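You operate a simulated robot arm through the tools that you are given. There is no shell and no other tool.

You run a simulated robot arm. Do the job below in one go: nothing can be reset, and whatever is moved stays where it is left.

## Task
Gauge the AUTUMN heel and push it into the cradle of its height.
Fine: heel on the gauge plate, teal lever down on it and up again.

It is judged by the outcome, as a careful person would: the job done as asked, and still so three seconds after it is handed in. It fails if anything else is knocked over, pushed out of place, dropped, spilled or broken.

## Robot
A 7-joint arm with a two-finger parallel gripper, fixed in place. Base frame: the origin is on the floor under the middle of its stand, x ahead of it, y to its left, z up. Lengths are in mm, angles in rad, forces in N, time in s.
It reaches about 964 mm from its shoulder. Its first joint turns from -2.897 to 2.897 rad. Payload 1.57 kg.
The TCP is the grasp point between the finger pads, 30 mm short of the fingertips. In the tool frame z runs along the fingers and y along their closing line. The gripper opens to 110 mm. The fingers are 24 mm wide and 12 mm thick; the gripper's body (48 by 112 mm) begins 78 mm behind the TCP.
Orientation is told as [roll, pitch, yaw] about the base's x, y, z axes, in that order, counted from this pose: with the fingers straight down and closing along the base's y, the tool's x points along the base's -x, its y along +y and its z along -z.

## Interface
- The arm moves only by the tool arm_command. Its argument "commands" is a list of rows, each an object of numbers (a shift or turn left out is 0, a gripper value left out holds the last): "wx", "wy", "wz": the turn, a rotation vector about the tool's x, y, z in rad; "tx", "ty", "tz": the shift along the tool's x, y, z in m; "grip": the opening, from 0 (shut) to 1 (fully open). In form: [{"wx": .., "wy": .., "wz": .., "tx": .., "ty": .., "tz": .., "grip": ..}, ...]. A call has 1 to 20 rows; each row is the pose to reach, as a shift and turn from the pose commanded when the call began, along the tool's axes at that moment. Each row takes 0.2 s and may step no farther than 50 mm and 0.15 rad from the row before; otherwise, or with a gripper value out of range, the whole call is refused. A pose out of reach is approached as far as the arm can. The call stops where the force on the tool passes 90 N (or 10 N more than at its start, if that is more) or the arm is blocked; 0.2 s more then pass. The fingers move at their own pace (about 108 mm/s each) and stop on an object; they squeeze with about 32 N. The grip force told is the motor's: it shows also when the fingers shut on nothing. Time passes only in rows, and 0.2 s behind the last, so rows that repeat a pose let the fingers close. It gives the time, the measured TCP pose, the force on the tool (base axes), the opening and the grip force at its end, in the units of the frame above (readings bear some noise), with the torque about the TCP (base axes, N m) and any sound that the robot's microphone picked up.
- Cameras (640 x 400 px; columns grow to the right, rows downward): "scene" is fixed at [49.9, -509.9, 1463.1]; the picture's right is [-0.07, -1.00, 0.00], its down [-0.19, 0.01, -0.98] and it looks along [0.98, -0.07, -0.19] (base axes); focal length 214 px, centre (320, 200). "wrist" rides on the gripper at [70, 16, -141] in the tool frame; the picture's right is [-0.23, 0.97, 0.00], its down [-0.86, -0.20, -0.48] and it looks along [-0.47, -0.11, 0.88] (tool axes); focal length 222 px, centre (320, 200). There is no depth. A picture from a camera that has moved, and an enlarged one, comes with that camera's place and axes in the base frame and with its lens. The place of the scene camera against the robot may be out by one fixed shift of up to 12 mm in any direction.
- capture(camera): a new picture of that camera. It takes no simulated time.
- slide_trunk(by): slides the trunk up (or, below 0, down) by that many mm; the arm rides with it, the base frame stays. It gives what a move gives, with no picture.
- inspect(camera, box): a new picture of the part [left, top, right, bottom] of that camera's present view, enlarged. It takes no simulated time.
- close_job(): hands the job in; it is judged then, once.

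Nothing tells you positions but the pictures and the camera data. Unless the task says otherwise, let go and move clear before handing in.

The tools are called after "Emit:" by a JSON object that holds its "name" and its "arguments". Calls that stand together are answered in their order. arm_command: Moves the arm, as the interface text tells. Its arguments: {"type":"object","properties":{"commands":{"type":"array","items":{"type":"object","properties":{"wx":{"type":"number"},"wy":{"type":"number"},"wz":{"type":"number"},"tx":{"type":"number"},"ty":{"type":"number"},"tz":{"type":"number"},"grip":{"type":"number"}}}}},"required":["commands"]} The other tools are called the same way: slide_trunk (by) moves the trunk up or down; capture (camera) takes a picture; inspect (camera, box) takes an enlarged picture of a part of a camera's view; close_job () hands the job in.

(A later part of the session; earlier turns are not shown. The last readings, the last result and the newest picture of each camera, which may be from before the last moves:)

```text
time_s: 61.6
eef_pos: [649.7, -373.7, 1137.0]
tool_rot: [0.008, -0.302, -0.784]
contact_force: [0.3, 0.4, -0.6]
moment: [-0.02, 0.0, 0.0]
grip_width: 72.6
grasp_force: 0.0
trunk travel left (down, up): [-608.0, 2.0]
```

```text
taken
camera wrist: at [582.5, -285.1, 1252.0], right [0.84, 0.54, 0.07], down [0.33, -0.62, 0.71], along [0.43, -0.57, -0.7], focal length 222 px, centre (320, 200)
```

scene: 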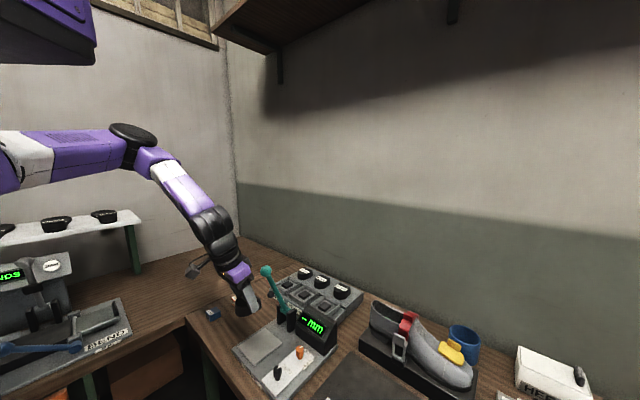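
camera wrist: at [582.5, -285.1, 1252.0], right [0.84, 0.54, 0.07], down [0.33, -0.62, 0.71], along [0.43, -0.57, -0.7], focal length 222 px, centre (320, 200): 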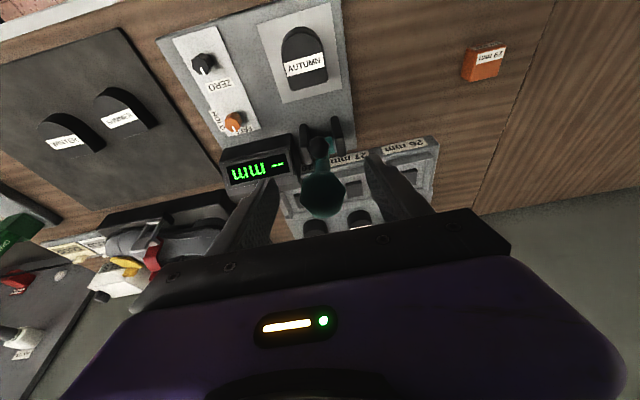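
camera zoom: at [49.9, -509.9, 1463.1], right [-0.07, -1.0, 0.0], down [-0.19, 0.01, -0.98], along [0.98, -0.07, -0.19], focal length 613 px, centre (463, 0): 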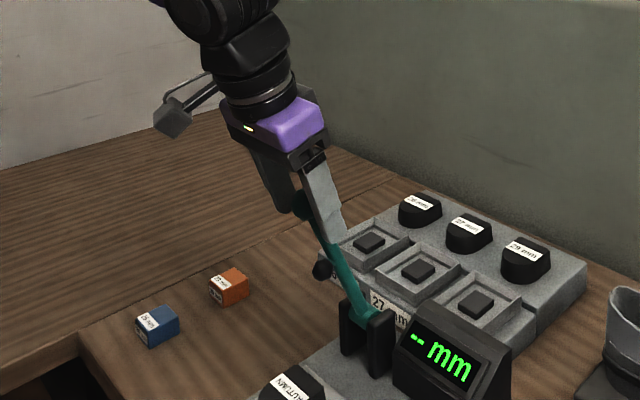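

The ball sits between the fingers. Closing.

Emit:
{"name": "arm_command", "arguments": {"commands": [{"grip": 0.0}, {"grip": 0.0}, {"grip": 0.0}, {"grip": 0.0}]}}

```text
time_s: 62.6
eef_pos: [649.8, -373.4, 1138.2]
tool_rot: [0.008, -0.302, -0.784]
contact_force: [5.1, 4.8, -1.5]
moment: [0.03, -0.02, 0.08]
grip_width: 32.8
grasp_force: 41.2
trunk travel left (down, up): [-608.0, 2.0]
```

Grip is good with hardly any side load. I'll swing the lever down along the same arc as before, pausing partway.

Emit:
{"name": "arm_command", "arguments": {"commands": [{"tx": 0.0148, "tz": 0.0012}, {"tx": 0.0281, "tz": 0.0032}, {"tx": 0.0445, "tz": 0.0072}, {"tx": 0.0605, "tz": 0.0124}, {"tx": 0.0759, "tz": 0.0191}, {"tx": 0.0908, "tz": 0.0271}, {"tx": 0.1075, "tz": 0.0383}, {"tx": 0.123, "tz": 0.0512}]}}

Emit:
{"name": "inspect", "arguments": {"camera": "scene", "box": [200, 240, 340, 390]}}

```text
time_s: 64.4
eef_pos: [577.9, -301.1, 1052.8]
tool_rot: [0.006, -0.302, -0.784]
contact_force: [7.4, -1.1, 1.9]
moment: [-0.83, -0.65, 0.0]
grip_width: 33.2
grasp_force: 41.2
trunk travel left (down, up): [-608.0, 2.0]
```

```text
2.67 times, centred on (270, 315) of scene
camera zoom: at [49.9, -509.9, 1463.1], right [-0.07, -1.0, 0.0], down [-0.19, 0.01, -0.98], along [0.98, -0.07, -0.19], focal length 572 px, centre (453, -107)
```

zoom: 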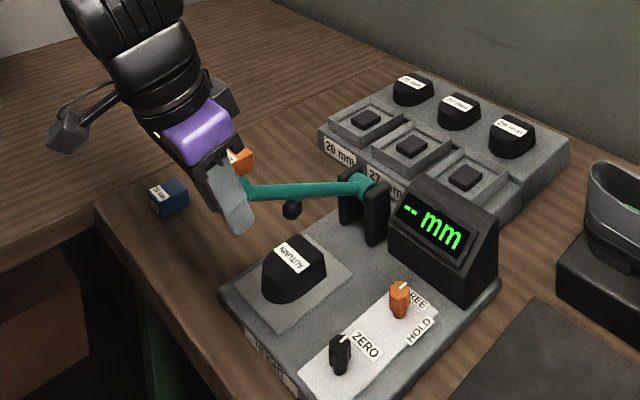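

The lever is moving freely toward the heel. I'll continue to about 78° and read the display.

Emit:
{"name": "arm_command", "arguments": {"commands": [{"tx": 0.0141, "tz": 0.0145}, {"tx": 0.0266, "tz": 0.0304}, {"tx": 0.0374, "tz": 0.0476}, {"tx": 0.0405, "tz": 0.0535}]}}

Emit:
{"name": "inspect", "arguments": {"camera": "scene", "box": [220, 270, 340, 390]}}

```text
time_s: 65.4
eef_pos: [561.4, -284.9, 990.4]
tool_rot: [0.008, -0.301, -0.785]
contact_force: [3.8, -9.4, 3.1]
moment: [-0.84, -0.72, -0.13]
grip_width: 33.0
grasp_force: 41.2
trunk travel left (down, up): [-608.0, 2.0]
```

```text
3.33 times, centred on (280, 330) of scene
camera zoom: at [49.9, -509.9, 1463.1], right [-0.07, -1.0, 0.0], down [-0.19, 0.01, -0.98], along [0.98, -0.07, -0.19], focal length 715 px, centre (453, -233)
```

zoom: 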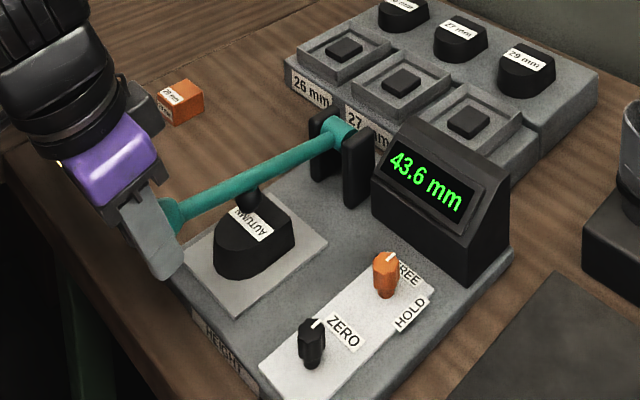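

43.6 mm and falling. I'll ease down further toward the heel top.

Emit:
{"name": "arm_command", "arguments": {"commands": [{"tx": 0.0025, "tz": 0.0055}, {"tx": 0.005, "tz": 0.011}, {"tx": 0.0075, "tz": 0.0165}]}}

Emit:
{"name": "inspect", "arguments": {"camera": "scene", "box": [220, 270, 340, 390]}}

```text
time_s: 66.2
eef_pos: [559.0, -283.2, 971.6]
tool_rot: [0.006, -0.301, -0.786]
contact_force: [1.2, -10.9, 3.6]
moment: [-0.72, -0.75, -0.13]
grip_width: 33.1
grasp_force: 40.0
trunk travel left (down, up): [-608.0, 2.0]
```

```text
3.33 times, centred on (280, 330) of scene
camera zoom: at [49.9, -509.9, 1463.1], right [-0.07, -1.0, 0.0], down [-0.19, 0.01, -0.98], along [0.98, -0.07, -0.19], focal length 715 px, centre (453, -233)
```

zoom: 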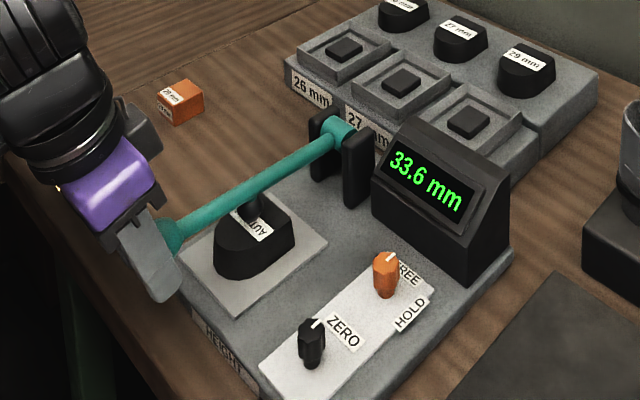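

33.6 mm. A few more millimetres to touch.

Emit:
{"name": "arm_command", "arguments": {"commands": [{"tx": 0.0008, "tz": 0.0025}, {"tx": 0.0016, "tz": 0.005}]}}

Emit:
{"name": "inspect", "arguments": {"camera": "scene", "box": [220, 270, 340, 390]}}

```text
time_s: 66.8
eef_pos: [557.2, -281.6, 965.2]
tool_rot: [0.006, -0.299, -0.784]
contact_force: [-3.3, -9.6, 4.3]
moment: [-0.8, -0.7, -0.11]
grip_width: 32.9
grasp_force: 40.7
trunk travel left (down, up): [-608.0, 2.0]
```

```text
3.33 times, centred on (280, 330) of scene
camera zoom: at [49.9, -509.9, 1463.1], right [-0.07, -1.0, 0.0], down [-0.19, 0.01, -0.98], along [0.98, -0.07, -0.19], focal length 715 px, centre (453, -233)
```

zoom: 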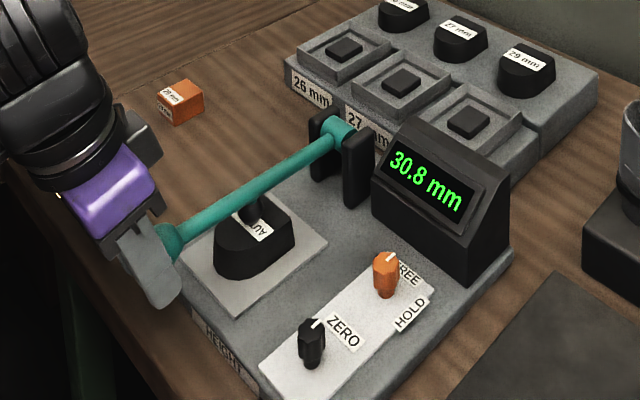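

30.8 mm and still moving. Small steps again.

Emit:
{"name": "arm_command", "arguments": {"commands": [{"tx": 0.0006, "tz": 0.0018}, {"tx": 0.0006, "tz": 0.0018}]}}

Emit:
{"name": "inspect", "arguments": {"camera": "scene", "box": [260, 290, 340, 350]}}

Emit:
{"name": "arm_command", "arguments": {"commands": [{"tx": 0.0006, "tz": 0.0018}, {"tx": 0.0006, "tz": 0.0018}]}}

Emit:
{"name": "inspect", "arguments": {"camera": "scene", "box": [260, 290, 340, 350]}}

```text
time_s: 67.4
eef_pos: [558.6, -282.8, 964.9]
tool_rot: [0.004, -0.299, -0.786]
contact_force: [-8.0, -7.9, 3.5]
moment: [-0.65, -0.56, -0.19]
grip_width: 32.9
grasp_force: 40.9
trunk travel left (down, up): [-608.0, 2.0]
```

```text
6.67 times, centred on (300, 320) of scene
camera zoom: at [49.9, -509.9, 1463.1], right [-0.07, -1.0, 0.0], down [-0.19, 0.01, -0.98], along [0.98, -0.07, -0.19], focal length 1430 px, centre (453, -600)
```

zoom: 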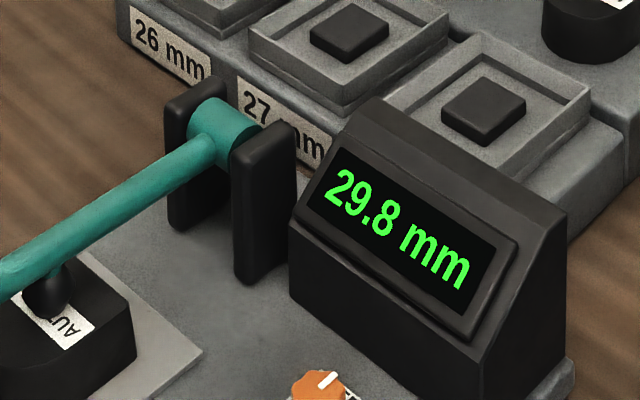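

```text
time_s: 68.0
eef_pos: [558.3, -282.7, 962.6]
tool_rot: [0.007, -0.298, -0.785]
contact_force: [-10.4, -4.2, 4.3]
moment: [-0.53, -0.42, -0.22]
grip_width: 33.0
grasp_force: 40.8
trunk travel left (down, up): [-608.0, 2.0]
```

```text
6.67 times, centred on (300, 320) of scene
camera zoom: at [49.9, -509.9, 1463.1], right [-0.07, -1.0, 0.0], down [-0.19, 0.01, -0.98], along [0.98, -0.07, -0.19], focal length 1430 px, centre (453, -600)
```

zoom: 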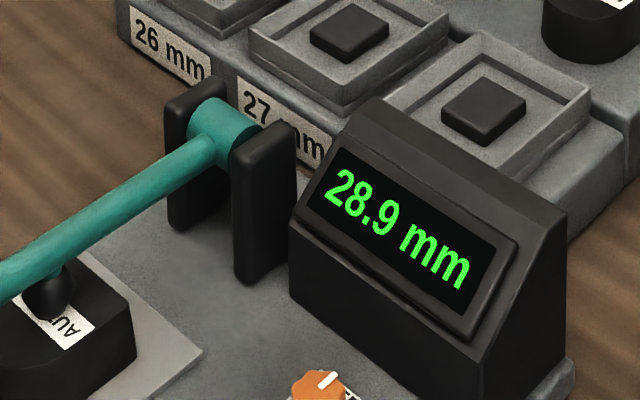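

28.9 mm — at or near contact. I'll loosen the grip so the lever rests by its own weight, as in the zero check, and read it.

Emit:
{"name": "arm_command", "arguments": {"commands": [{"grip": 0.42}, {"grip": 0.42}, {"grip": 0.42}, {"grip": 0.42}]}}

Emit:
{"name": "inspect", "arguments": {"camera": "scene", "box": [260, 290, 340, 350]}}

Emit:
{"name": "inspect", "arguments": {"camera": "scene", "box": [220, 290, 320, 380]}}

```text
time_s: 69.0
eef_pos: [560.3, -282.1, 961.9]
tool_rot: [0.007, -0.3, -0.786]
contact_force: [0.3, -0.3, -0.6]
moment: [-0.01, 0.03, -0.01]
grip_width: 46.3
grasp_force: 0.0
trunk travel left (down, up): [-608.0, 2.0]
```

```text
6.67 times, centred on (300, 320) of scene
camera zoom: at [49.9, -509.9, 1463.1], right [-0.07, -1.0, 0.0], down [-0.19, 0.01, -0.98], along [0.98, -0.07, -0.19], focal length 1430 px, centre (453, -600)
```

zoom: 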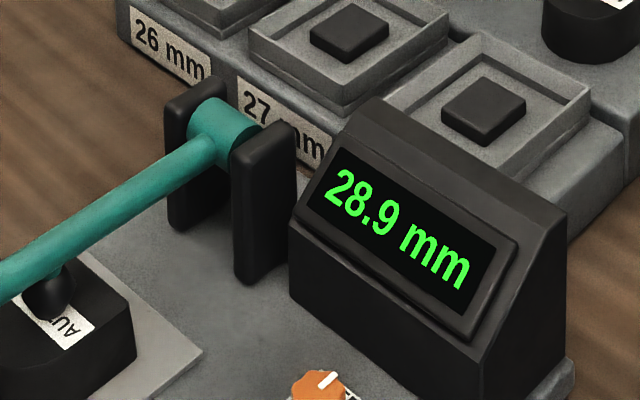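

```text
4.44 times, centred on (270, 335) of scene
camera zoom: at [49.9, -509.9, 1463.1], right [-0.07, -1.0, 0.0], down [-0.19, 0.01, -0.98], along [0.98, -0.07, -0.19], focal length 953 px, centre (542, -400)
```

zoom: 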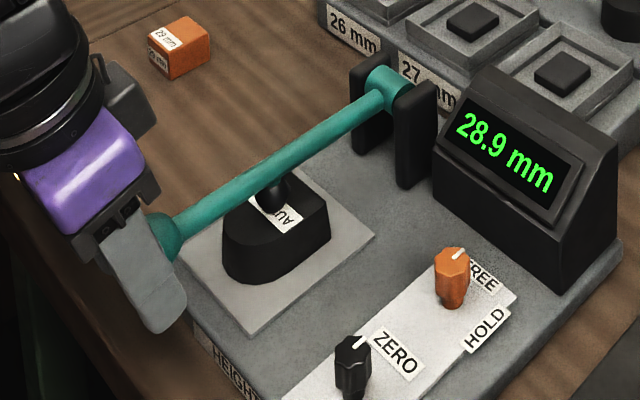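

The lever rests on the heel reading 28.9 mm, against 2.1 mm on the bare plate, so the heel is about 26.8 → 27 mm if that zero error is real; I'll verify that independently by touch after. First I grip the ball and raise the lever back up the same arc.

Emit:
{"name": "arm_command", "arguments": {"commands": [{"grip": 0.0}, {"grip": 0.0}, {"grip": 0.0}, {"tx": -0.0028, "tz": -0.0086}, {"tx": -0.0053, "tz": -0.0141}, {"tx": -0.0103, "tz": -0.0251}, {"tx": -0.0134, "tz": -0.031}, {"tx": -0.0242, "tz": -0.0482}, {"tx": -0.0367, "tz": -0.0641}, {"tx": -0.0508, "tz": -0.0786}]}}

Emit:
{"name": "inspect", "arguments": {"camera": "scene", "box": [200, 240, 340, 390]}}

```text
time_s: 71.2
eef_pos: [576.1, -300.2, 1054.3]
tool_rot: [0.007, -0.301, -0.786]
contact_force: [-13.7, 3.4, 0.9]
moment: [0.82, 0.59, -0.12]
grip_width: 33.1
grasp_force: 41.1
trunk travel left (down, up): [-608.0, 2.0]
```

```text
2.67 times, centred on (270, 315) of scene
camera zoom: at [49.9, -509.9, 1463.1], right [-0.07, -1.0, 0.0], down [-0.19, 0.01, -0.98], along [0.98, -0.07, -0.19], focal length 572 px, centre (453, -107)
```

zoom: 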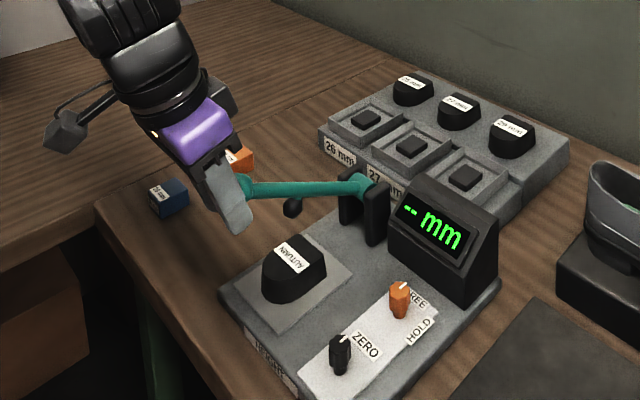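

The lever rises smoothly and the heel stayed put. Completing the lift to its rest position.

Emit:
{"name": "arm_command", "arguments": {"commands": [{"tx": -0.0155, "tz": -0.0129}, {"tx": -0.0322, "tz": -0.0241}, {"tx": -0.0471, "tz": -0.0321}, {"tx": -0.0625, "tz": -0.0388}, {"tx": -0.0785, "tz": -0.044}, {"tx": -0.0949, "tz": -0.048}, {"tx": -0.1082, "tz": -0.05}, {"tx": -0.123, "tz": -0.0512}, {"tx": -0.123, "tz": -0.0512}]}}

Emit:
{"name": "arm_command", "arguments": {"commands": [{"grip": 0.45}, {"grip": 0.6}, {"grip": 0.66}, {"grip": 0.66, "tz": -0.02}, {"grip": 0.66, "tz": -0.05}, {"grip": 0.66, "tz": -0.09}]}}

Emit:
{"name": "inspect", "arguments": {"camera": "scene", "box": [200, 200, 360, 380]}}

Emit:
{"name": "capture", "arguments": {"camera": "wrist"}}

```text
time_s: 73.2
eef_pos: [646.6, -370.6, 1136.8]
tool_rot: [0.01, -0.296, -0.785]
contact_force: [-18.7, 28.2, -4.0]
moment: [0.38, 0.27, 0.09]
grip_width: 33.4
grasp_force: 41.3
trunk travel left (down, up): [-608.0, 2.0]
```

```text
time_s: 74.6
eef_pos: [629.8, -354.2, 1224.3]
tool_rot: [0.007, -0.3, -0.786]
contact_force: [-0.4, 0.4, 0.8]
moment: [-0.01, 0.01, -0.01]
grip_width: 72.7
grasp_force: 0.1
trunk travel left (down, up): [-608.0, 2.0]
```

```text
2.22 times, centred on (280, 290) of scene
camera zoom: at [49.9, -509.9, 1463.1], right [-0.07, -1.0, 0.0], down [-0.19, 0.01, -0.98], along [0.98, -0.07, -0.19], focal length 477 px, centre (409, 0)
```

zoom: 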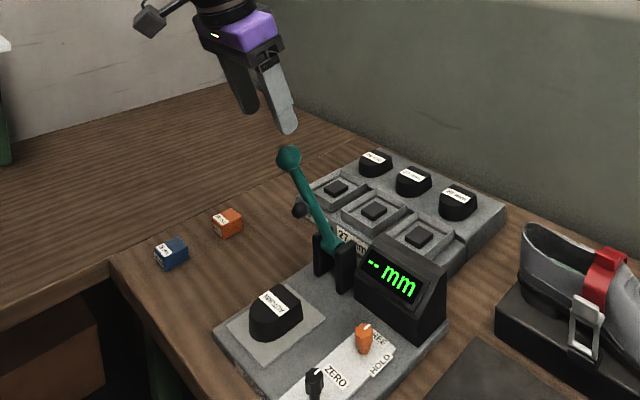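

```text
taken
camera wrist: at [563.7, -265.6, 1338.5], right [0.84, 0.54, 0.07], down [0.33, -0.62, 0.71], along [0.43, -0.57, -0.7], focal length 222 px, centre (320, 200)
```

wrist: 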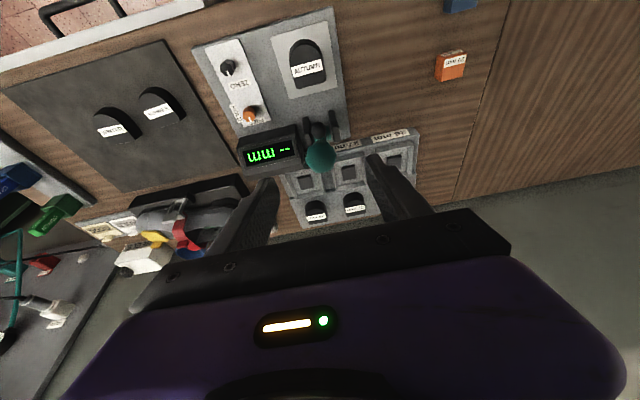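

The lever is back at rest and the heel is still centred on the plate. To settle whether the 2.1 mm was a true zero error, I'll touch-probe the heel's top and the bare plate with closed fingertips and compare heights.

Emit:
{"name": "arm_command", "arguments": {"commands": [{"tx": 0.0191, "tz": -0.0059, "grip": 0.0}, {"tx": 0.0382, "tz": -0.0118, "grip": 0.0}, {"tx": 0.0509, "tz": 0.0291}, {"tx": 0.0635, "tz": 0.07}, {"tx": 0.0761, "tz": 0.1109}, {"tx": 0.0888, "tz": 0.1518}, {"tx": 0.1014, "tz": 0.1926}, {"tx": 0.068, "tz": 0.2029}, {"tx": 0.068, "tz": 0.2029}]}}

Emit:
{"name": "capture", "arguments": {"camera": "wrist"}}

Emit:
{"name": "inspect", "arguments": {"camera": "scene", "box": [200, 240, 340, 390]}}

```text
time_s: 76.6
eef_pos: [628.8, -349.2, 1011.8]
tool_rot: [0.007, -0.3, -0.785]
contact_force: [0.4, -0.4, -0.6]
moment: [0.0, 0.01, -0.01]
grip_width: 0.0
grasp_force: 21.2
trunk travel left (down, up): [-608.0, 2.0]
```

```text
taken
camera wrist: at [562.8, -259.0, 1125.9], right [0.84, 0.54, 0.07], down [0.33, -0.62, 0.71], along [0.43, -0.57, -0.7], focal length 222 px, centre (320, 200)
```

wrist: 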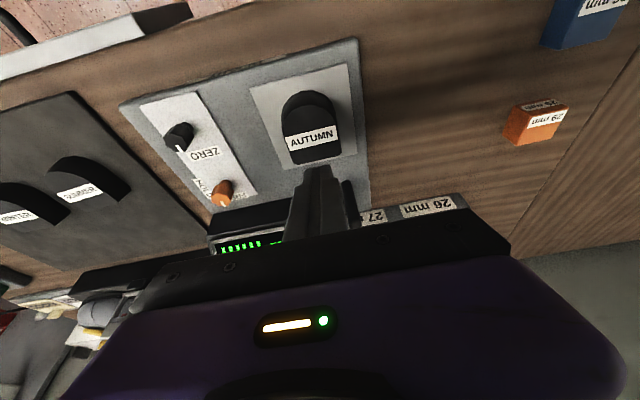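

```text
2.67 times, centred on (270, 315) of scene
camera zoom: at [49.9, -509.9, 1463.1], right [-0.07, -1.0, 0.0], down [-0.19, 0.01, -0.98], along [0.98, -0.07, -0.19], focal length 572 px, centre (453, -107)
```

zoom: 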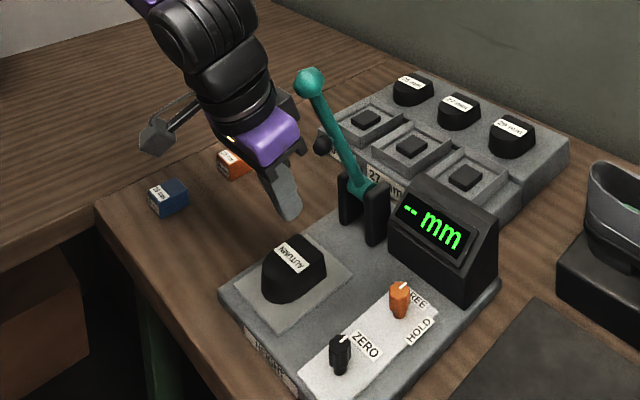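

The fingertips are over the heel. I'll come down close and then in 1 mm steps watching the force.

Emit:
{"name": "arm_command", "arguments": {"commands": [{"tx": 0.0044, "tz": 0.0143}, {"tx": 0.0089, "tz": 0.0287}, {"tx": 0.0133, "tz": 0.043}, {"tx": 0.0133, "tz": 0.043}]}}

Emit:
{"name": "arm_command", "arguments": {"commands": [{"tx": 0.0003, "tz": 0.00096}, {"tx": 0.0003, "tz": 0.00096}]}}

Emit:
{"name": "arm_command", "arguments": {"commands": [{"tx": 0.0003, "tz": 0.00096}, {"tx": 0.0003, "tz": 0.00096}]}}

Emit:
{"name": "arm_command", "arguments": {"commands": [{"tx": 0.0003, "tz": 0.00096}, {"tx": 0.0003, "tz": 0.00096}]}}

```text
time_s: 77.6
eef_pos: [627.9, -349.0, 963.6]
tool_rot: [0.007, -0.3, -0.784]
contact_force: [0.6, -0.8, 0.0]
moment: [0.0, 0.02, -0.04]
grip_width: 0.0
grasp_force: 20.7
trunk travel left (down, up): [-608.0, 2.0]
```

```text
time_s: 78.2
eef_pos: [626.9, -348.6, 962.7]
tool_rot: [0.008, -0.301, -0.786]
contact_force: [-1.3, 0.0, -1.0]
moment: [0.0, 0.04, 0.0]
grip_width: 0.0
grasp_force: 21.4
trunk travel left (down, up): [-608.0, 2.0]
```

```text
time_s: 78.8
eef_pos: [627.7, -349.9, 962.8]
tool_rot: [0.007, -0.299, -0.784]
contact_force: [1.0, 0.4, -1.1]
moment: [0.01, 0.01, 0.01]
grip_width: 0.0
grasp_force: 21.7
trunk travel left (down, up): [-608.0, 2.0]
```

```text
time_s: 79.4
eef_pos: [628.4, -350.5, 962.0]
tool_rot: [0.007, -0.301, -0.785]
contact_force: [0.2, -0.1, 0.6]
moment: [-0.01, -0.01, -0.01]
grip_width: 0.0
grasp_force: 21.0
trunk travel left (down, up): [-608.0, 2.0]
```

Emit:
{"name": "arm_command", "arguments": {"commands": [{"tx": 0.0003, "tz": 0.00096}, {"tx": 0.0003, "tz": 0.00096}]}}

Emit:
{"name": "arm_command", "arguments": {"commands": [{"tx": 0.0003, "tz": 0.00096}, {"tx": 0.0003, "tz": 0.00096}]}}

Emit:
{"name": "arm_command", "arguments": {"commands": [{"tx": 0.0003, "tz": 0.00096}, {"tx": 0.0003, "tz": 0.00096}]}}

```text
time_s: 80.0
eef_pos: [627.7, -350.4, 960.5]
tool_rot: [0.006, -0.302, -0.785]
contact_force: [-2.2, 4.5, 14.5]
moment: [0.13, 0.1, 0.0]
grip_width: 0.0
grasp_force: 21.5
trunk travel left (down, up): [-608.0, 2.0]
```

```text
time_s: 80.6
eef_pos: [628.2, -350.1, 960.1]
tool_rot: [0.007, -0.302, -0.784]
contact_force: [-2.3, 6.7, 30.4]
moment: [0.27, 0.08, -0.03]
grip_width: 0.1
grasp_force: 21.6
trunk travel left (down, up): [-608.0, 2.0]
```

```text
time_s: 81.2
eef_pos: [628.8, -351.1, 960.5]
tool_rot: [0.006, -0.303, -0.785]
contact_force: [-1.5, 12.3, 51.2]
moment: [0.46, 0.13, -0.07]
grip_width: 0.0
grasp_force: 21.3
trunk travel left (down, up): [-608.0, 2.0]
```

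The heel top is found (force starts at 48 mm of descent). Now I'll lift, shift to the bare front-right corner of the plate, and probe it the same way.

Emit:
{"name": "arm_command", "arguments": {"commands": [{"tx": -0.0059, "tz": -0.0191}, {"tx": -0.0118, "tz": -0.0382}, {"tx": 0.0069, "ty": 0.021, "tz": -0.044}, {"tx": 0.0255, "ty": 0.042, "tz": -0.0497}, {"tx": 0.0342, "ty": 0.042, "tz": -0.0215}, {"tx": 0.0429, "ty": 0.042, "tz": 0.0067}, {"tx": 0.0429, "ty": 0.042, "tz": 0.0067}]}}

Emit:
{"name": "capture", "arguments": {"camera": "wrist"}}

Emit:
{"name": "inspect", "arguments": {"camera": "scene", "box": [200, 280, 320, 390]}}

```text
time_s: 82.8
eef_pos: [630.4, -293.2, 939.4]
tool_rot: [0.009, -0.3, -0.785]
contact_force: [0.1, 0.8, -0.2]
moment: [-0.03, 0.01, -0.01]
grip_width: 0.0
grasp_force: 21.3
trunk travel left (down, up): [-608.0, 2.0]
```

```text
taken
camera wrist: at [563.5, -205.0, 1054.0], right [0.84, 0.54, 0.07], down [0.33, -0.62, 0.71], along [0.43, -0.57, -0.7], focal length 222 px, centre (320, 200)
```

wrist: 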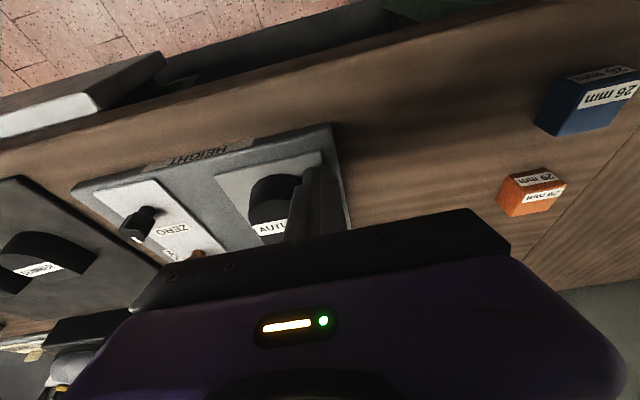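

```text
3.64 times, centred on (260, 335) of scene
camera zoom: at [49.9, -509.9, 1463.1], right [-0.07, -1.0, 0.0], down [-0.19, 0.01, -0.98], along [0.98, -0.07, -0.19], focal length 780 px, centre (538, -291)
```

zoom: 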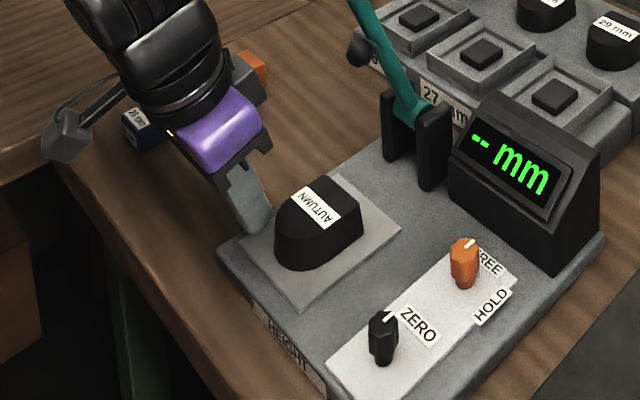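

The fingertip is over the free corner of the plate, clear of the heel. Stepping down to touch.

Emit:
{"name": "arm_command", "arguments": {"commands": [{"tx": 0.0006, "tz": 0.0019}, {"tx": 0.0009, "tz": 0.0029}, {"tx": 0.0009, "tz": 0.0029}]}}

Emit:
{"name": "arm_command", "arguments": {"commands": [{"tx": 0.0003, "tz": 0.00096}, {"tx": 0.0003, "tz": 0.00096}]}}

Emit:
{"name": "arm_command", "arguments": {"commands": [{"tx": 0.0003, "tz": 0.00096}, {"tx": 0.0003, "tz": 0.00096}]}}

Emit:
{"name": "arm_command", "arguments": {"commands": [{"tx": 0.0003, "tz": 0.00096}, {"tx": 0.0003, "tz": 0.00096}]}}

```text
time_s: 83.6
eef_pos: [629.5, -293.0, 937.0]
tool_rot: [0.006, -0.299, -0.787]
contact_force: [0.2, 0.2, 0.7]
moment: [-0.01, -0.03, 0.02]
grip_width: 0.2
grasp_force: 21.1
trunk travel left (down, up): [-608.0, 2.0]
```

```text
time_s: 84.2
eef_pos: [628.9, -294.5, 934.0]
tool_rot: [0.007, -0.3, -0.785]
contact_force: [0.1, 0.3, -0.4]
moment: [-0.01, 0.01, 0.0]
grip_width: 0.0
grasp_force: 21.0
trunk travel left (down, up): [-608.0, 2.0]
```

```text
time_s: 84.8
eef_pos: [629.3, -293.9, 933.9]
tool_rot: [0.005, -0.3, -0.784]
contact_force: [0.4, 0.0, 0.2]
moment: [-0.01, -0.01, 0.0]
grip_width: 0.0
grasp_force: 21.3
trunk travel left (down, up): [-608.0, 2.0]
```

```text
time_s: 85.4
eef_pos: [631.0, -293.8, 932.3]
tool_rot: [0.007, -0.301, -0.785]
contact_force: [0.2, 0.3, -0.6]
moment: [0.01, -0.01, 0.0]
grip_width: 0.0
grasp_force: 21.2
trunk travel left (down, up): [-608.0, 2.0]
```

Emit:
{"name": "arm_command", "arguments": {"commands": [{"tx": 0.0003, "tz": 0.00096}, {"tx": 0.0003, "tz": 0.00096}]}}

Emit:
{"name": "arm_command", "arguments": {"commands": [{"tx": 0.0003, "tz": 0.00096}, {"tx": 0.0003, "tz": 0.00096}]}}

Emit:
{"name": "inspect", "arguments": {"camera": "scene", "box": [215, 310, 295, 370]}}

```text
time_s: 86.0
eef_pos: [630.6, -294.3, 933.4]
tool_rot: [0.007, -0.301, -0.785]
contact_force: [0.1, 0.3, 0.7]
moment: [-0.05, 0.0, 0.03]
grip_width: 0.2
grasp_force: 21.5
trunk travel left (down, up): [-608.0, 2.0]
```

```text
time_s: 86.6
eef_pos: [629.9, -293.2, 932.0]
tool_rot: [0.007, -0.299, -0.786]
contact_force: [-0.9, 4.3, 11.9]
moment: [0.14, 0.04, 0.03]
grip_width: 0.1
grasp_force: 21.3
trunk travel left (down, up): [-608.0, 2.0]
```

```text
6.67 times, centred on (255, 340) of scene
camera zoom: at [49.9, -509.9, 1463.1], right [-0.07, -1.0, 0.0], down [-0.19, 0.01, -0.98], along [0.98, -0.07, -0.19], focal length 1430 px, centre (753, -733)
```

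zoom: 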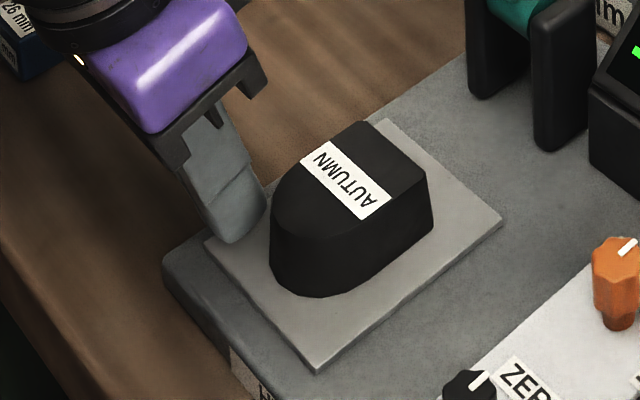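

Contact on the plate came about 29 mm below the heel's top, which needs care: I'll zoom to make sure the fingertip is really on the plate and not the base beside it.

Emit:
{"name": "inspect", "arguments": {"camera": "scene", "box": [230, 325, 270, 355]}}

Emit:
{"name": "inspect", "arguments": {"camera": "wrist", "box": [200, 120, 380, 260]}}

```text
13.33 times, centred on (250, 340) of scene
camera zoom: at [49.9, -509.9, 1463.1], right [-0.07, -1.0, 0.0], down [-0.19, 0.01, -0.98], along [0.98, -0.07, -0.19], focal length 2860 px, centre (1253, -1667)
```

zoom: 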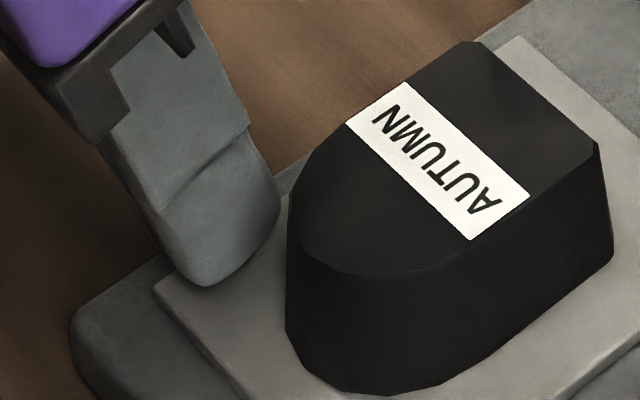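

```text
2.86 times, centred on (290, 190) of wrist
camera zoom: at [563.6, -204.4, 1046.8], right [0.84, 0.54, 0.07], down [0.33, -0.62, 0.71], along [0.43, -0.57, -0.7], focal length 635 px, centre (406, 229)
```

zoom: 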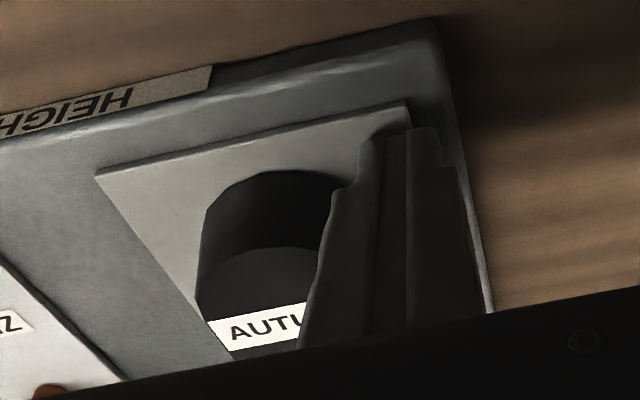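

The tip does look to be on the plate, giving roughly 29 mm — which conflicts with the zero-error reading, so I need a second independent touch. I'll probe the other front corner of the plate, fully on its surface.

Emit:
{"name": "arm_command", "arguments": {"commands": [{"tx": -0.0074, "tz": -0.0239}, {"tx": -0.0148, "tz": -0.0478}, {"tx": -0.0119, "ty": -0.039, "tz": -0.0487}, {"tx": -0.0091, "ty": -0.078, "tz": -0.0496}, {"tx": -0.0023, "ty": -0.078, "tz": -0.0277}, {"tx": 0.0045, "ty": -0.078, "tz": -0.0058}, {"tx": 0.0045, "ty": -0.078, "tz": -0.0058}]}}

Emit:
{"name": "inspect", "arguments": {"camera": "scene", "box": [220, 310, 320, 390]}}

Emit:
{"name": "inspect", "arguments": {"camera": "wrist", "box": [220, 80, 420, 230]}}

```text
time_s: 88.2
eef_pos: [570.5, -344.8, 933.7]
tool_rot: [0.007, -0.301, -0.786]
contact_force: [0.4, -0.5, 0.2]
moment: [0.01, 0.02, -0.03]
grip_width: 0.0
grasp_force: 21.5
trunk travel left (down, up): [-608.0, 2.0]
```

```text
5.00 times, centred on (270, 350) of scene
camera zoom: at [49.9, -509.9, 1463.1], right [-0.07, -1.0, 0.0], down [-0.19, 0.01, -0.98], along [0.98, -0.07, -0.19], focal length 1072 px, centre (570, -550)
```

zoom: 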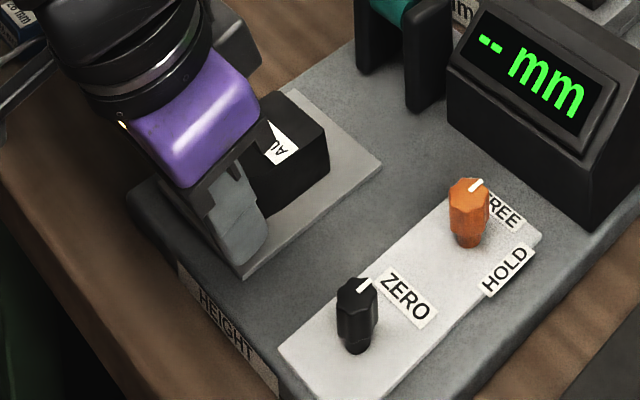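

```text
2.67 times, centred on (320, 155) of wrist
camera zoom: at [504.2, -255.1, 1048.9], right [0.84, 0.54, 0.07], down [0.33, -0.62, 0.71], along [0.43, -0.57, -0.7], focal length 592 px, centre (320, 320)
```

zoom: 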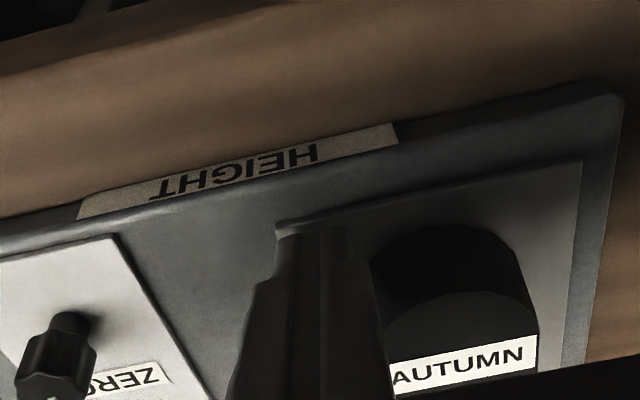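

The tip is on the plate's other front corner. Stepping down to touch.

Emit:
{"name": "arm_command", "arguments": {"commands": [{"tx": 0.0003, "tz": 0.00096}, {"tx": 0.0003, "tz": 0.00096}]}}

Emit:
{"name": "arm_command", "arguments": {"commands": [{"tx": 0.0003, "tz": 0.00096}, {"tx": 0.0003, "tz": 0.00096}]}}

Emit:
{"name": "arm_command", "arguments": {"commands": [{"tx": 0.0003, "tz": 0.00096}, {"tx": 0.0003, "tz": 0.00096}]}}

Emit:
{"name": "arm_command", "arguments": {"commands": [{"tx": 0.0003, "tz": 0.00096}, {"tx": 0.0003, "tz": 0.00096}]}}

```text
time_s: 88.8
eef_pos: [570.2, -344.7, 933.6]
tool_rot: [0.006, -0.301, -0.786]
contact_force: [0.0, -0.3, -0.6]
moment: [0.0, -0.01, 0.03]
grip_width: 0.0
grasp_force: 21.7
trunk travel left (down, up): [-608.0, 2.0]
```

```text
time_s: 89.4
eef_pos: [571.6, -344.8, 931.8]
tool_rot: [0.008, -0.301, -0.785]
contact_force: [-0.5, 0.6, -0.3]
moment: [0.0, 0.0, 0.02]
grip_width: 0.1
grasp_force: 21.3
trunk travel left (down, up): [-608.0, 2.0]
```

```text
time_s: 90.0
eef_pos: [571.7, -344.5, 932.2]
tool_rot: [0.007, -0.3, -0.785]
contact_force: [-1.5, 4.2, 12.9]
moment: [0.17, 0.1, 0.0]
grip_width: 0.1
grasp_force: 21.5
trunk travel left (down, up): [-608.0, 2.0]
```

```text
time_s: 90.6
eef_pos: [571.0, -345.8, 932.1]
tool_rot: [0.007, -0.3, -0.787]
contact_force: [-2.1, 10.1, 31.2]
moment: [0.3, 0.21, 0.03]
grip_width: 0.0
grasp_force: 21.4
trunk travel left (down, up): [-608.0, 2.0]
```

Two touches bracket the heel at about 28.7 mm, against 28.9 on the dial, suggesting the dial is right and 2.1 mm is just the lever's bottom stop. To be certain, I'll calibrate my touch method on the 29 mm orange block (top versus table), pressing only lightly.

Emit:
{"name": "arm_command", "arguments": {"commands": [{"tx": -0.0108, "tz": -0.035}, {"tx": -0.0217, "tz": -0.0701}, {"tx": -0.0325, "tz": -0.1051}, {"tx": -0.0325, "ty": 0.045, "tz": -0.1051}, {"tx": -0.0325, "ty": 0.09, "tz": -0.1051}, {"tx": -0.0325, "ty": 0.135, "tz": -0.1051}, {"tx": -0.0582, "ty": 0.171, "tz": -0.0972}, {"tx": -0.0838, "ty": 0.207, "tz": -0.0893}, {"tx": -0.1095, "ty": 0.243, "tz": -0.0813}, {"tx": -0.1351, "ty": 0.28, "tz": -0.0734}, {"tx": -0.1351, "ty": 0.28, "tz": -0.0734}]}}

Emit:
{"name": "capture", "arguments": {"camera": "wrist"}}

Emit:
{"name": "capture", "arguments": {"camera": "scene"}}

```text
time_s: 93.0
eef_pos: [843.2, -220.3, 1042.2]
tool_rot: [0.007, -0.3, -0.784]
contact_force: [-1.2, -0.3, 0.4]
moment: [-0.01, 0.04, -0.02]
grip_width: 0.0
grasp_force: 21.2
trunk travel left (down, up): [-608.0, 2.0]
```

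```text
taken
camera wrist: at [776.9, -131.3, 1156.9], right [0.84, 0.54, 0.07], down [0.34, -0.62, 0.71], along [0.43, -0.57, -0.7], focal length 222 px, centre (320, 200)
```

wrist: 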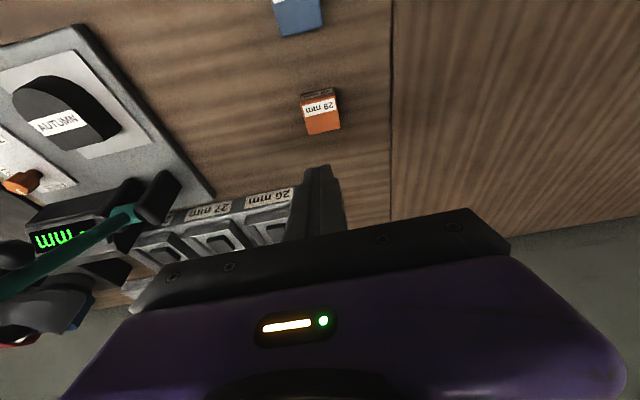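

```text
taken
```

scene: 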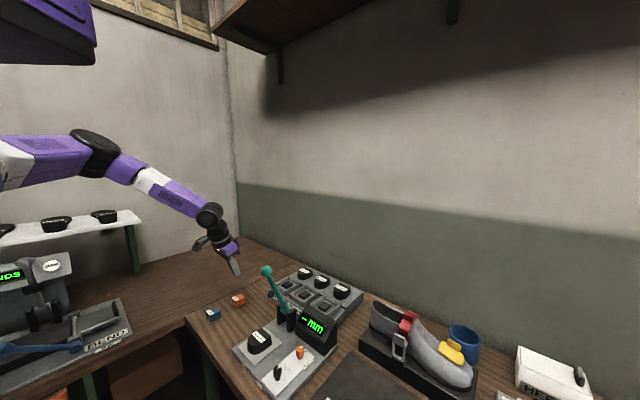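

The orange block's top is at about (852, −217). I'll shift over it and descend to just above.

Emit:
{"name": "arm_command", "arguments": {"commands": [{"tx": -0.0048, "ty": 0.009, "tz": 0.0015}, {"tx": 0.0073, "ty": 0.009, "tz": 0.0407}, {"tx": 0.0194, "ty": 0.009, "tz": 0.0798}, {"tx": 0.0194, "ty": 0.009, "tz": 0.0798}]}}

Emit:
{"name": "inspect", "arguments": {"camera": "wrist", "box": [240, 80, 420, 220]}}

Emit:
{"name": "inspect", "arguments": {"camera": "scene", "box": [190, 260, 290, 340]}}

```text
time_s: 94.0
eef_pos: [852.9, -219.3, 960.5]
tool_rot: [0.008, -0.301, -0.784]
contact_force: [0.1, 0.4, 0.8]
moment: [0.02, 0.04, 0.0]
grip_width: 0.0
grasp_force: 21.3
trunk travel left (down, up): [-608.0, 2.0]
```

```text
2.86 times, centred on (330, 150) of wrist
camera zoom: at [786.6, -130.6, 1075.0], right [0.84, 0.54, 0.07], down [0.33, -0.62, 0.71], along [0.43, -0.57, -0.7], focal length 635 px, centre (291, 343)
```

zoom: 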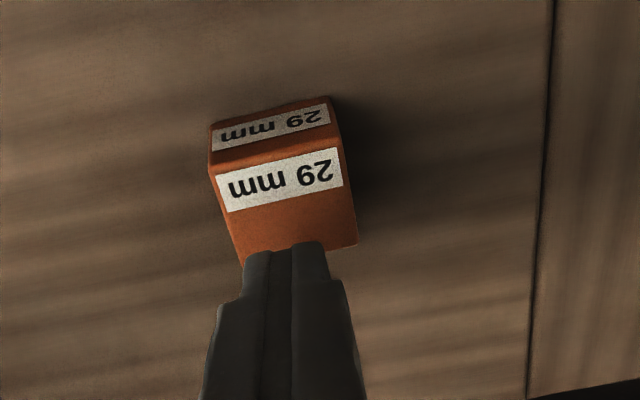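

```text
5.00 times, centred on (240, 300) of scene
camera zoom: at [49.9, -509.9, 1463.1], right [-0.07, -1.0, 0.0], down [-0.19, 0.01, -0.98], along [0.98, -0.07, -0.19], focal length 1072 px, centre (720, -300)
```

zoom: 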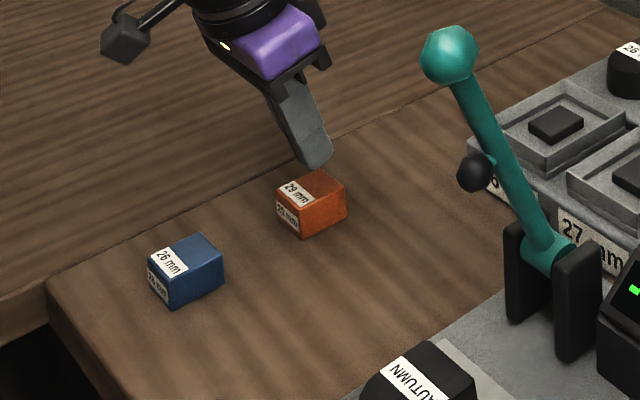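

The fingertip is right over the block's centre. Descending gently in small steps.

Emit:
{"name": "arm_command", "arguments": {"commands": [{"tx": 0.0012, "tz": 0.0038}, {"tx": 0.0024, "tz": 0.0077}, {"tx": 0.0024, "tz": 0.0077}]}}

Emit:
{"name": "arm_command", "arguments": {"commands": [{"tx": 0.0003, "tz": 0.00096}, {"tx": 0.0006, "tz": 0.00192}, {"tx": 0.0006, "tz": 0.00192}]}}

Emit:
{"name": "arm_command", "arguments": {"commands": [{"tx": 0.0003, "tz": 0.00096}, {"tx": 0.0003, "tz": 0.00096}]}}

Emit:
{"name": "arm_command", "arguments": {"commands": [{"tx": 0.0003, "tz": 0.00096}, {"tx": 0.0003, "tz": 0.00096}]}}

```text
time_s: 94.8
eef_pos: [853.2, -217.5, 952.2]
tool_rot: [0.008, -0.301, -0.786]
contact_force: [-0.9, -0.9, 0.2]
moment: [-0.01, 0.03, -0.04]
grip_width: 0.0
grasp_force: 21.7
trunk travel left (down, up): [-608.0, 2.0]
```

```text
time_s: 95.6
eef_pos: [854.2, -217.3, 951.1]
tool_rot: [0.008, -0.301, -0.786]
contact_force: [0.5, 0.5, 0.3]
moment: [0.01, 0.0, -0.04]
grip_width: 0.0
grasp_force: 20.7
trunk travel left (down, up): [-608.0, 2.0]
```

```text
time_s: 96.2
eef_pos: [854.6, -218.2, 949.3]
tool_rot: [0.007, -0.299, -0.786]
contact_force: [0.9, -0.7, 0.0]
moment: [-0.03, 0.02, 0.01]
grip_width: 0.2
grasp_force: 21.0
trunk travel left (down, up): [-608.0, 2.0]
```

```text
time_s: 96.8
eef_pos: [853.3, -218.1, 948.0]
tool_rot: [0.007, -0.298, -0.785]
contact_force: [-0.5, 0.0, -0.1]
moment: [0.02, 0.0, -0.01]
grip_width: 0.0
grasp_force: 21.6
trunk travel left (down, up): [-608.0, 2.0]
```

Emit:
{"name": "arm_command", "arguments": {"commands": [{"tx": 0.0003, "tz": 0.00096}, {"tx": 0.0003, "tz": 0.00096}]}}

Emit:
{"name": "arm_command", "arguments": {"commands": [{"tx": 0.0003, "tz": 0.00096}, {"tx": 0.0003, "tz": 0.00096}]}}

Emit:
{"name": "arm_command", "arguments": {"commands": [{"tx": 0.0003, "tz": 0.00096}, {"tx": 0.0003, "tz": 0.00096}]}}

```text
time_s: 97.4
eef_pos: [854.4, -219.1, 948.3]
tool_rot: [0.007, -0.301, -0.786]
contact_force: [0.7, 0.2, -0.1]
moment: [-0.05, -0.02, 0.02]
grip_width: 0.1
grasp_force: 21.4
trunk travel left (down, up): [-608.0, 2.0]
```

```text
time_s: 98.0
eef_pos: [855.2, -218.1, 946.8]
tool_rot: [0.008, -0.302, -0.784]
contact_force: [-0.6, 0.7, -0.2]
moment: [0.01, -0.04, -0.01]
grip_width: 0.0
grasp_force: 21.9
trunk travel left (down, up): [-608.0, 2.0]
```

```text
time_s: 98.6
eef_pos: [855.3, -218.6, 946.0]
tool_rot: [0.007, -0.3, -0.787]
contact_force: [-0.4, -0.4, 0.5]
moment: [-0.03, 0.0, 0.04]
grip_width: 0.0
grasp_force: 21.4
trunk travel left (down, up): [-608.0, 2.0]
```

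Emit:
{"name": "arm_command", "arguments": {"commands": [{"tx": 0.0003, "tz": 0.00096}, {"tx": 0.0003, "tz": 0.00096}]}}

Emit:
{"name": "arm_command", "arguments": {"commands": [{"tx": 0.0003, "tz": 0.00096}, {"tx": 0.0003, "tz": 0.00096}]}}

Emit:
{"name": "inspect", "arguments": {"camera": "scene", "box": [210, 280, 270, 325]}}

```text
time_s: 99.2
eef_pos: [854.2, -218.8, 944.9]
tool_rot: [0.007, -0.3, -0.784]
contact_force: [0.4, 0.4, -0.4]
moment: [0.0, -0.02, -0.01]
grip_width: 0.0
grasp_force: 21.5
trunk travel left (down, up): [-608.0, 2.0]
```

```text
time_s: 99.8
eef_pos: [854.7, -218.6, 943.1]
tool_rot: [0.007, -0.3, -0.785]
contact_force: [-0.2, -0.4, 1.0]
moment: [-0.02, 0.0, -0.05]
grip_width: 0.1
grasp_force: 21.6
trunk travel left (down, up): [-608.0, 2.0]
```

```text
8.89 times, centred on (240, 302) of scene
camera zoom: at [49.9, -509.9, 1463.1], right [-0.07, -1.0, 0.0], down [-0.19, 0.01, -0.98], along [0.98, -0.07, -0.19], focal length 1906 px, centre (1031, -711)
```

zoom: 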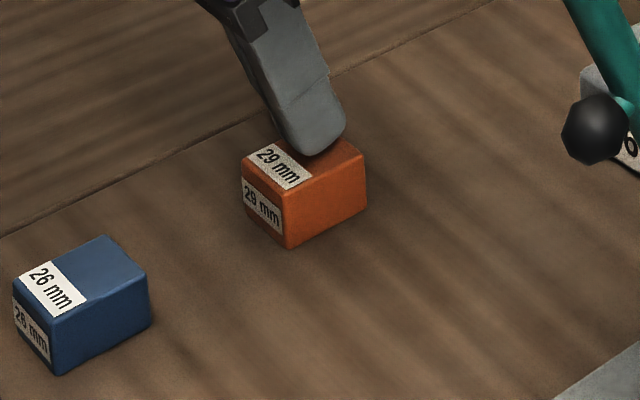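

Emit:
{"name": "arm_command", "arguments": {"commands": [{"tx": 0.0003, "tz": 0.00096}, {"tx": 0.0003, "tz": 0.00096}]}}

Emit:
{"name": "arm_command", "arguments": {"commands": [{"tx": 0.0003, "tz": 0.00096}, {"tx": 0.0003, "tz": 0.00096}]}}

```text
time_s: 100.4
eef_pos: [853.9, -219.4, 942.7]
tool_rot: [0.006, -0.301, -0.784]
contact_force: [0.3, 0.3, -0.3]
moment: [0.0, -0.02, -0.02]
grip_width: 0.0
grasp_force: 21.1
trunk travel left (down, up): [-608.0, 2.0]
```

```text
time_s: 101.0
eef_pos: [854.2, -217.8, 940.3]
tool_rot: [0.006, -0.299, -0.787]
contact_force: [0.3, -0.5, 0.8]
moment: [0.02, 0.03, -0.03]
grip_width: 0.0
grasp_force: 21.2
trunk travel left (down, up): [-608.0, 2.0]
```

Emit:
{"name": "arm_command", "arguments": {"commands": [{"tx": 0.0003, "tz": 0.00096}, {"tx": 0.0003, "tz": 0.00096}]}}

Emit:
{"name": "arm_command", "arguments": {"commands": [{"tx": 0.0003, "tz": 0.00096}, {"tx": 0.0003, "tz": 0.00096}]}}

```text
time_s: 101.6
eef_pos: [853.7, -219.9, 940.5]
tool_rot: [0.009, -0.303, -0.785]
contact_force: [-1.0, 1.8, 9.1]
moment: [0.06, 0.06, 0.0]
grip_width: 0.0
grasp_force: 21.1
trunk travel left (down, up): [-608.0, 2.0]
```

```text
time_s: 102.2
eef_pos: [853.8, -218.0, 941.3]
tool_rot: [0.007, -0.301, -0.785]
contact_force: [-2.6, 2.9, 19.9]
moment: [0.14, 0.17, 0.01]
grip_width: 0.0
grasp_force: 21.6
trunk travel left (down, up): [-608.0, 2.0]
```

Block top touched lightly. Now lift, step 45 mm sideways and touch the table for the same comparison.

Emit:
{"name": "arm_command", "arguments": {"commands": [{"tx": -0.0052, "tz": -0.0167}, {"tx": -0.0103, "tz": -0.0334}, {"tx": -0.0103, "ty": -0.0225, "tz": -0.0334}, {"tx": -0.0103, "ty": -0.045, "tz": -0.0334}, {"tx": -0.002, "ty": -0.045, "tz": -0.0063}, {"tx": 0.0065, "ty": -0.045, "tz": 0.0209}, {"tx": 0.0065, "ty": -0.045, "tz": 0.0209}]}}

Emit:
{"name": "inspect", "arguments": {"camera": "scene", "box": [200, 270, 280, 330]}}

Emit:
{"name": "arm_command", "arguments": {"commands": [{"tx": 0.0003, "tz": 0.00096}, {"tx": 0.0006, "tz": 0.00192}, {"tx": 0.0006, "tz": 0.00192}]}}

Emit:
{"name": "arm_command", "arguments": {"commands": [{"tx": 0.0003, "tz": 0.00096}, {"tx": 0.0003, "tz": 0.00096}]}}

Emit:
{"name": "arm_command", "arguments": {"commands": [{"tx": 0.0003, "tz": 0.00096}, {"tx": 0.0003, "tz": 0.00096}]}}

```text
time_s: 103.8
eef_pos: [821.9, -249.6, 916.2]
tool_rot: [0.008, -0.299, -0.785]
contact_force: [-0.1, 0.2, 0.5]
moment: [0.0, 0.02, 0.02]
grip_width: 0.0
grasp_force: 21.0
trunk travel left (down, up): [-608.0, 2.0]
```

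```text
6.67 times, centred on (240, 300) of scene
camera zoom: at [49.9, -509.9, 1463.1], right [-0.07, -1.0, 0.0], down [-0.19, 0.01, -0.98], along [0.98, -0.07, -0.19], focal length 1430 px, centre (853, -467)
```

zoom: 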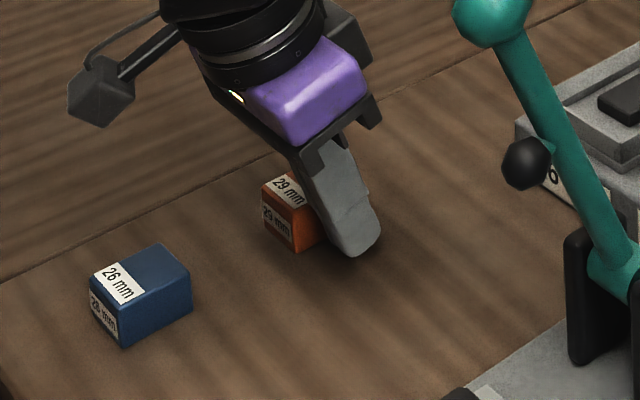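

```text
time_s: 104.6
eef_pos: [820.9, -250.4, 916.0]
tool_rot: [0.007, -0.302, -0.784]
contact_force: [-0.7, -0.3, -0.1]
moment: [0.01, 0.03, 0.01]
grip_width: 0.0
grasp_force: 20.8
trunk travel left (down, up): [-608.0, 2.0]
```

```text
time_s: 105.2
eef_pos: [822.5, -250.5, 913.8]
tool_rot: [0.007, -0.299, -0.785]
contact_force: [-0.3, 0.3, 0.7]
moment: [-0.01, 0.0, -0.01]
grip_width: 0.0
grasp_force: 21.3
trunk travel left (down, up): [-608.0, 2.0]
```

```text
time_s: 105.8
eef_pos: [822.3, -250.6, 913.5]
tool_rot: [0.007, -0.302, -0.784]
contact_force: [-0.1, 0.3, 0.4]
moment: [0.0, 0.0, -0.02]
grip_width: 0.2
grasp_force: 21.3
trunk travel left (down, up): [-608.0, 2.0]
```

Emit:
{"name": "arm_command", "arguments": {"commands": [{"tx": 0.0003, "tz": 0.00096}, {"tx": 0.0003, "tz": 0.00096}]}}

Emit:
{"name": "arm_command", "arguments": {"commands": [{"tx": 0.0003, "tz": 0.00096}, {"tx": 0.0003, "tz": 0.00096}]}}

Emit:
{"name": "arm_command", "arguments": {"commands": [{"tx": 0.0003, "tz": 0.00096}, {"tx": 0.0003, "tz": 0.00096}]}}

```text
time_s: 106.4
eef_pos: [823.0, -250.5, 912.2]
tool_rot: [0.007, -0.301, -0.785]
contact_force: [-1.2, 1.7, 4.5]
moment: [0.05, 0.03, 0.02]
grip_width: 0.0
grasp_force: 21.0
trunk travel left (down, up): [-608.0, 2.0]
```

```text
time_s: 107.0
eef_pos: [821.7, -250.4, 912.2]
tool_rot: [0.007, -0.302, -0.787]
contact_force: [-8.4, 6.8, 22.5]
moment: [0.25, 0.3, -0.1]
grip_width: 0.0
grasp_force: 21.4
trunk travel left (down, up): [-608.0, 2.0]
```

```text
time_s: 107.6
eef_pos: [822.3, -251.2, 911.9]
tool_rot: [0.007, -0.304, -0.786]
contact_force: [-11.1, 9.7, 40.0]
moment: [0.35, 0.44, -0.01]
grip_width: 0.0
grasp_force: 21.4
trunk travel left (down, up): [-608.0, 2.0]
```

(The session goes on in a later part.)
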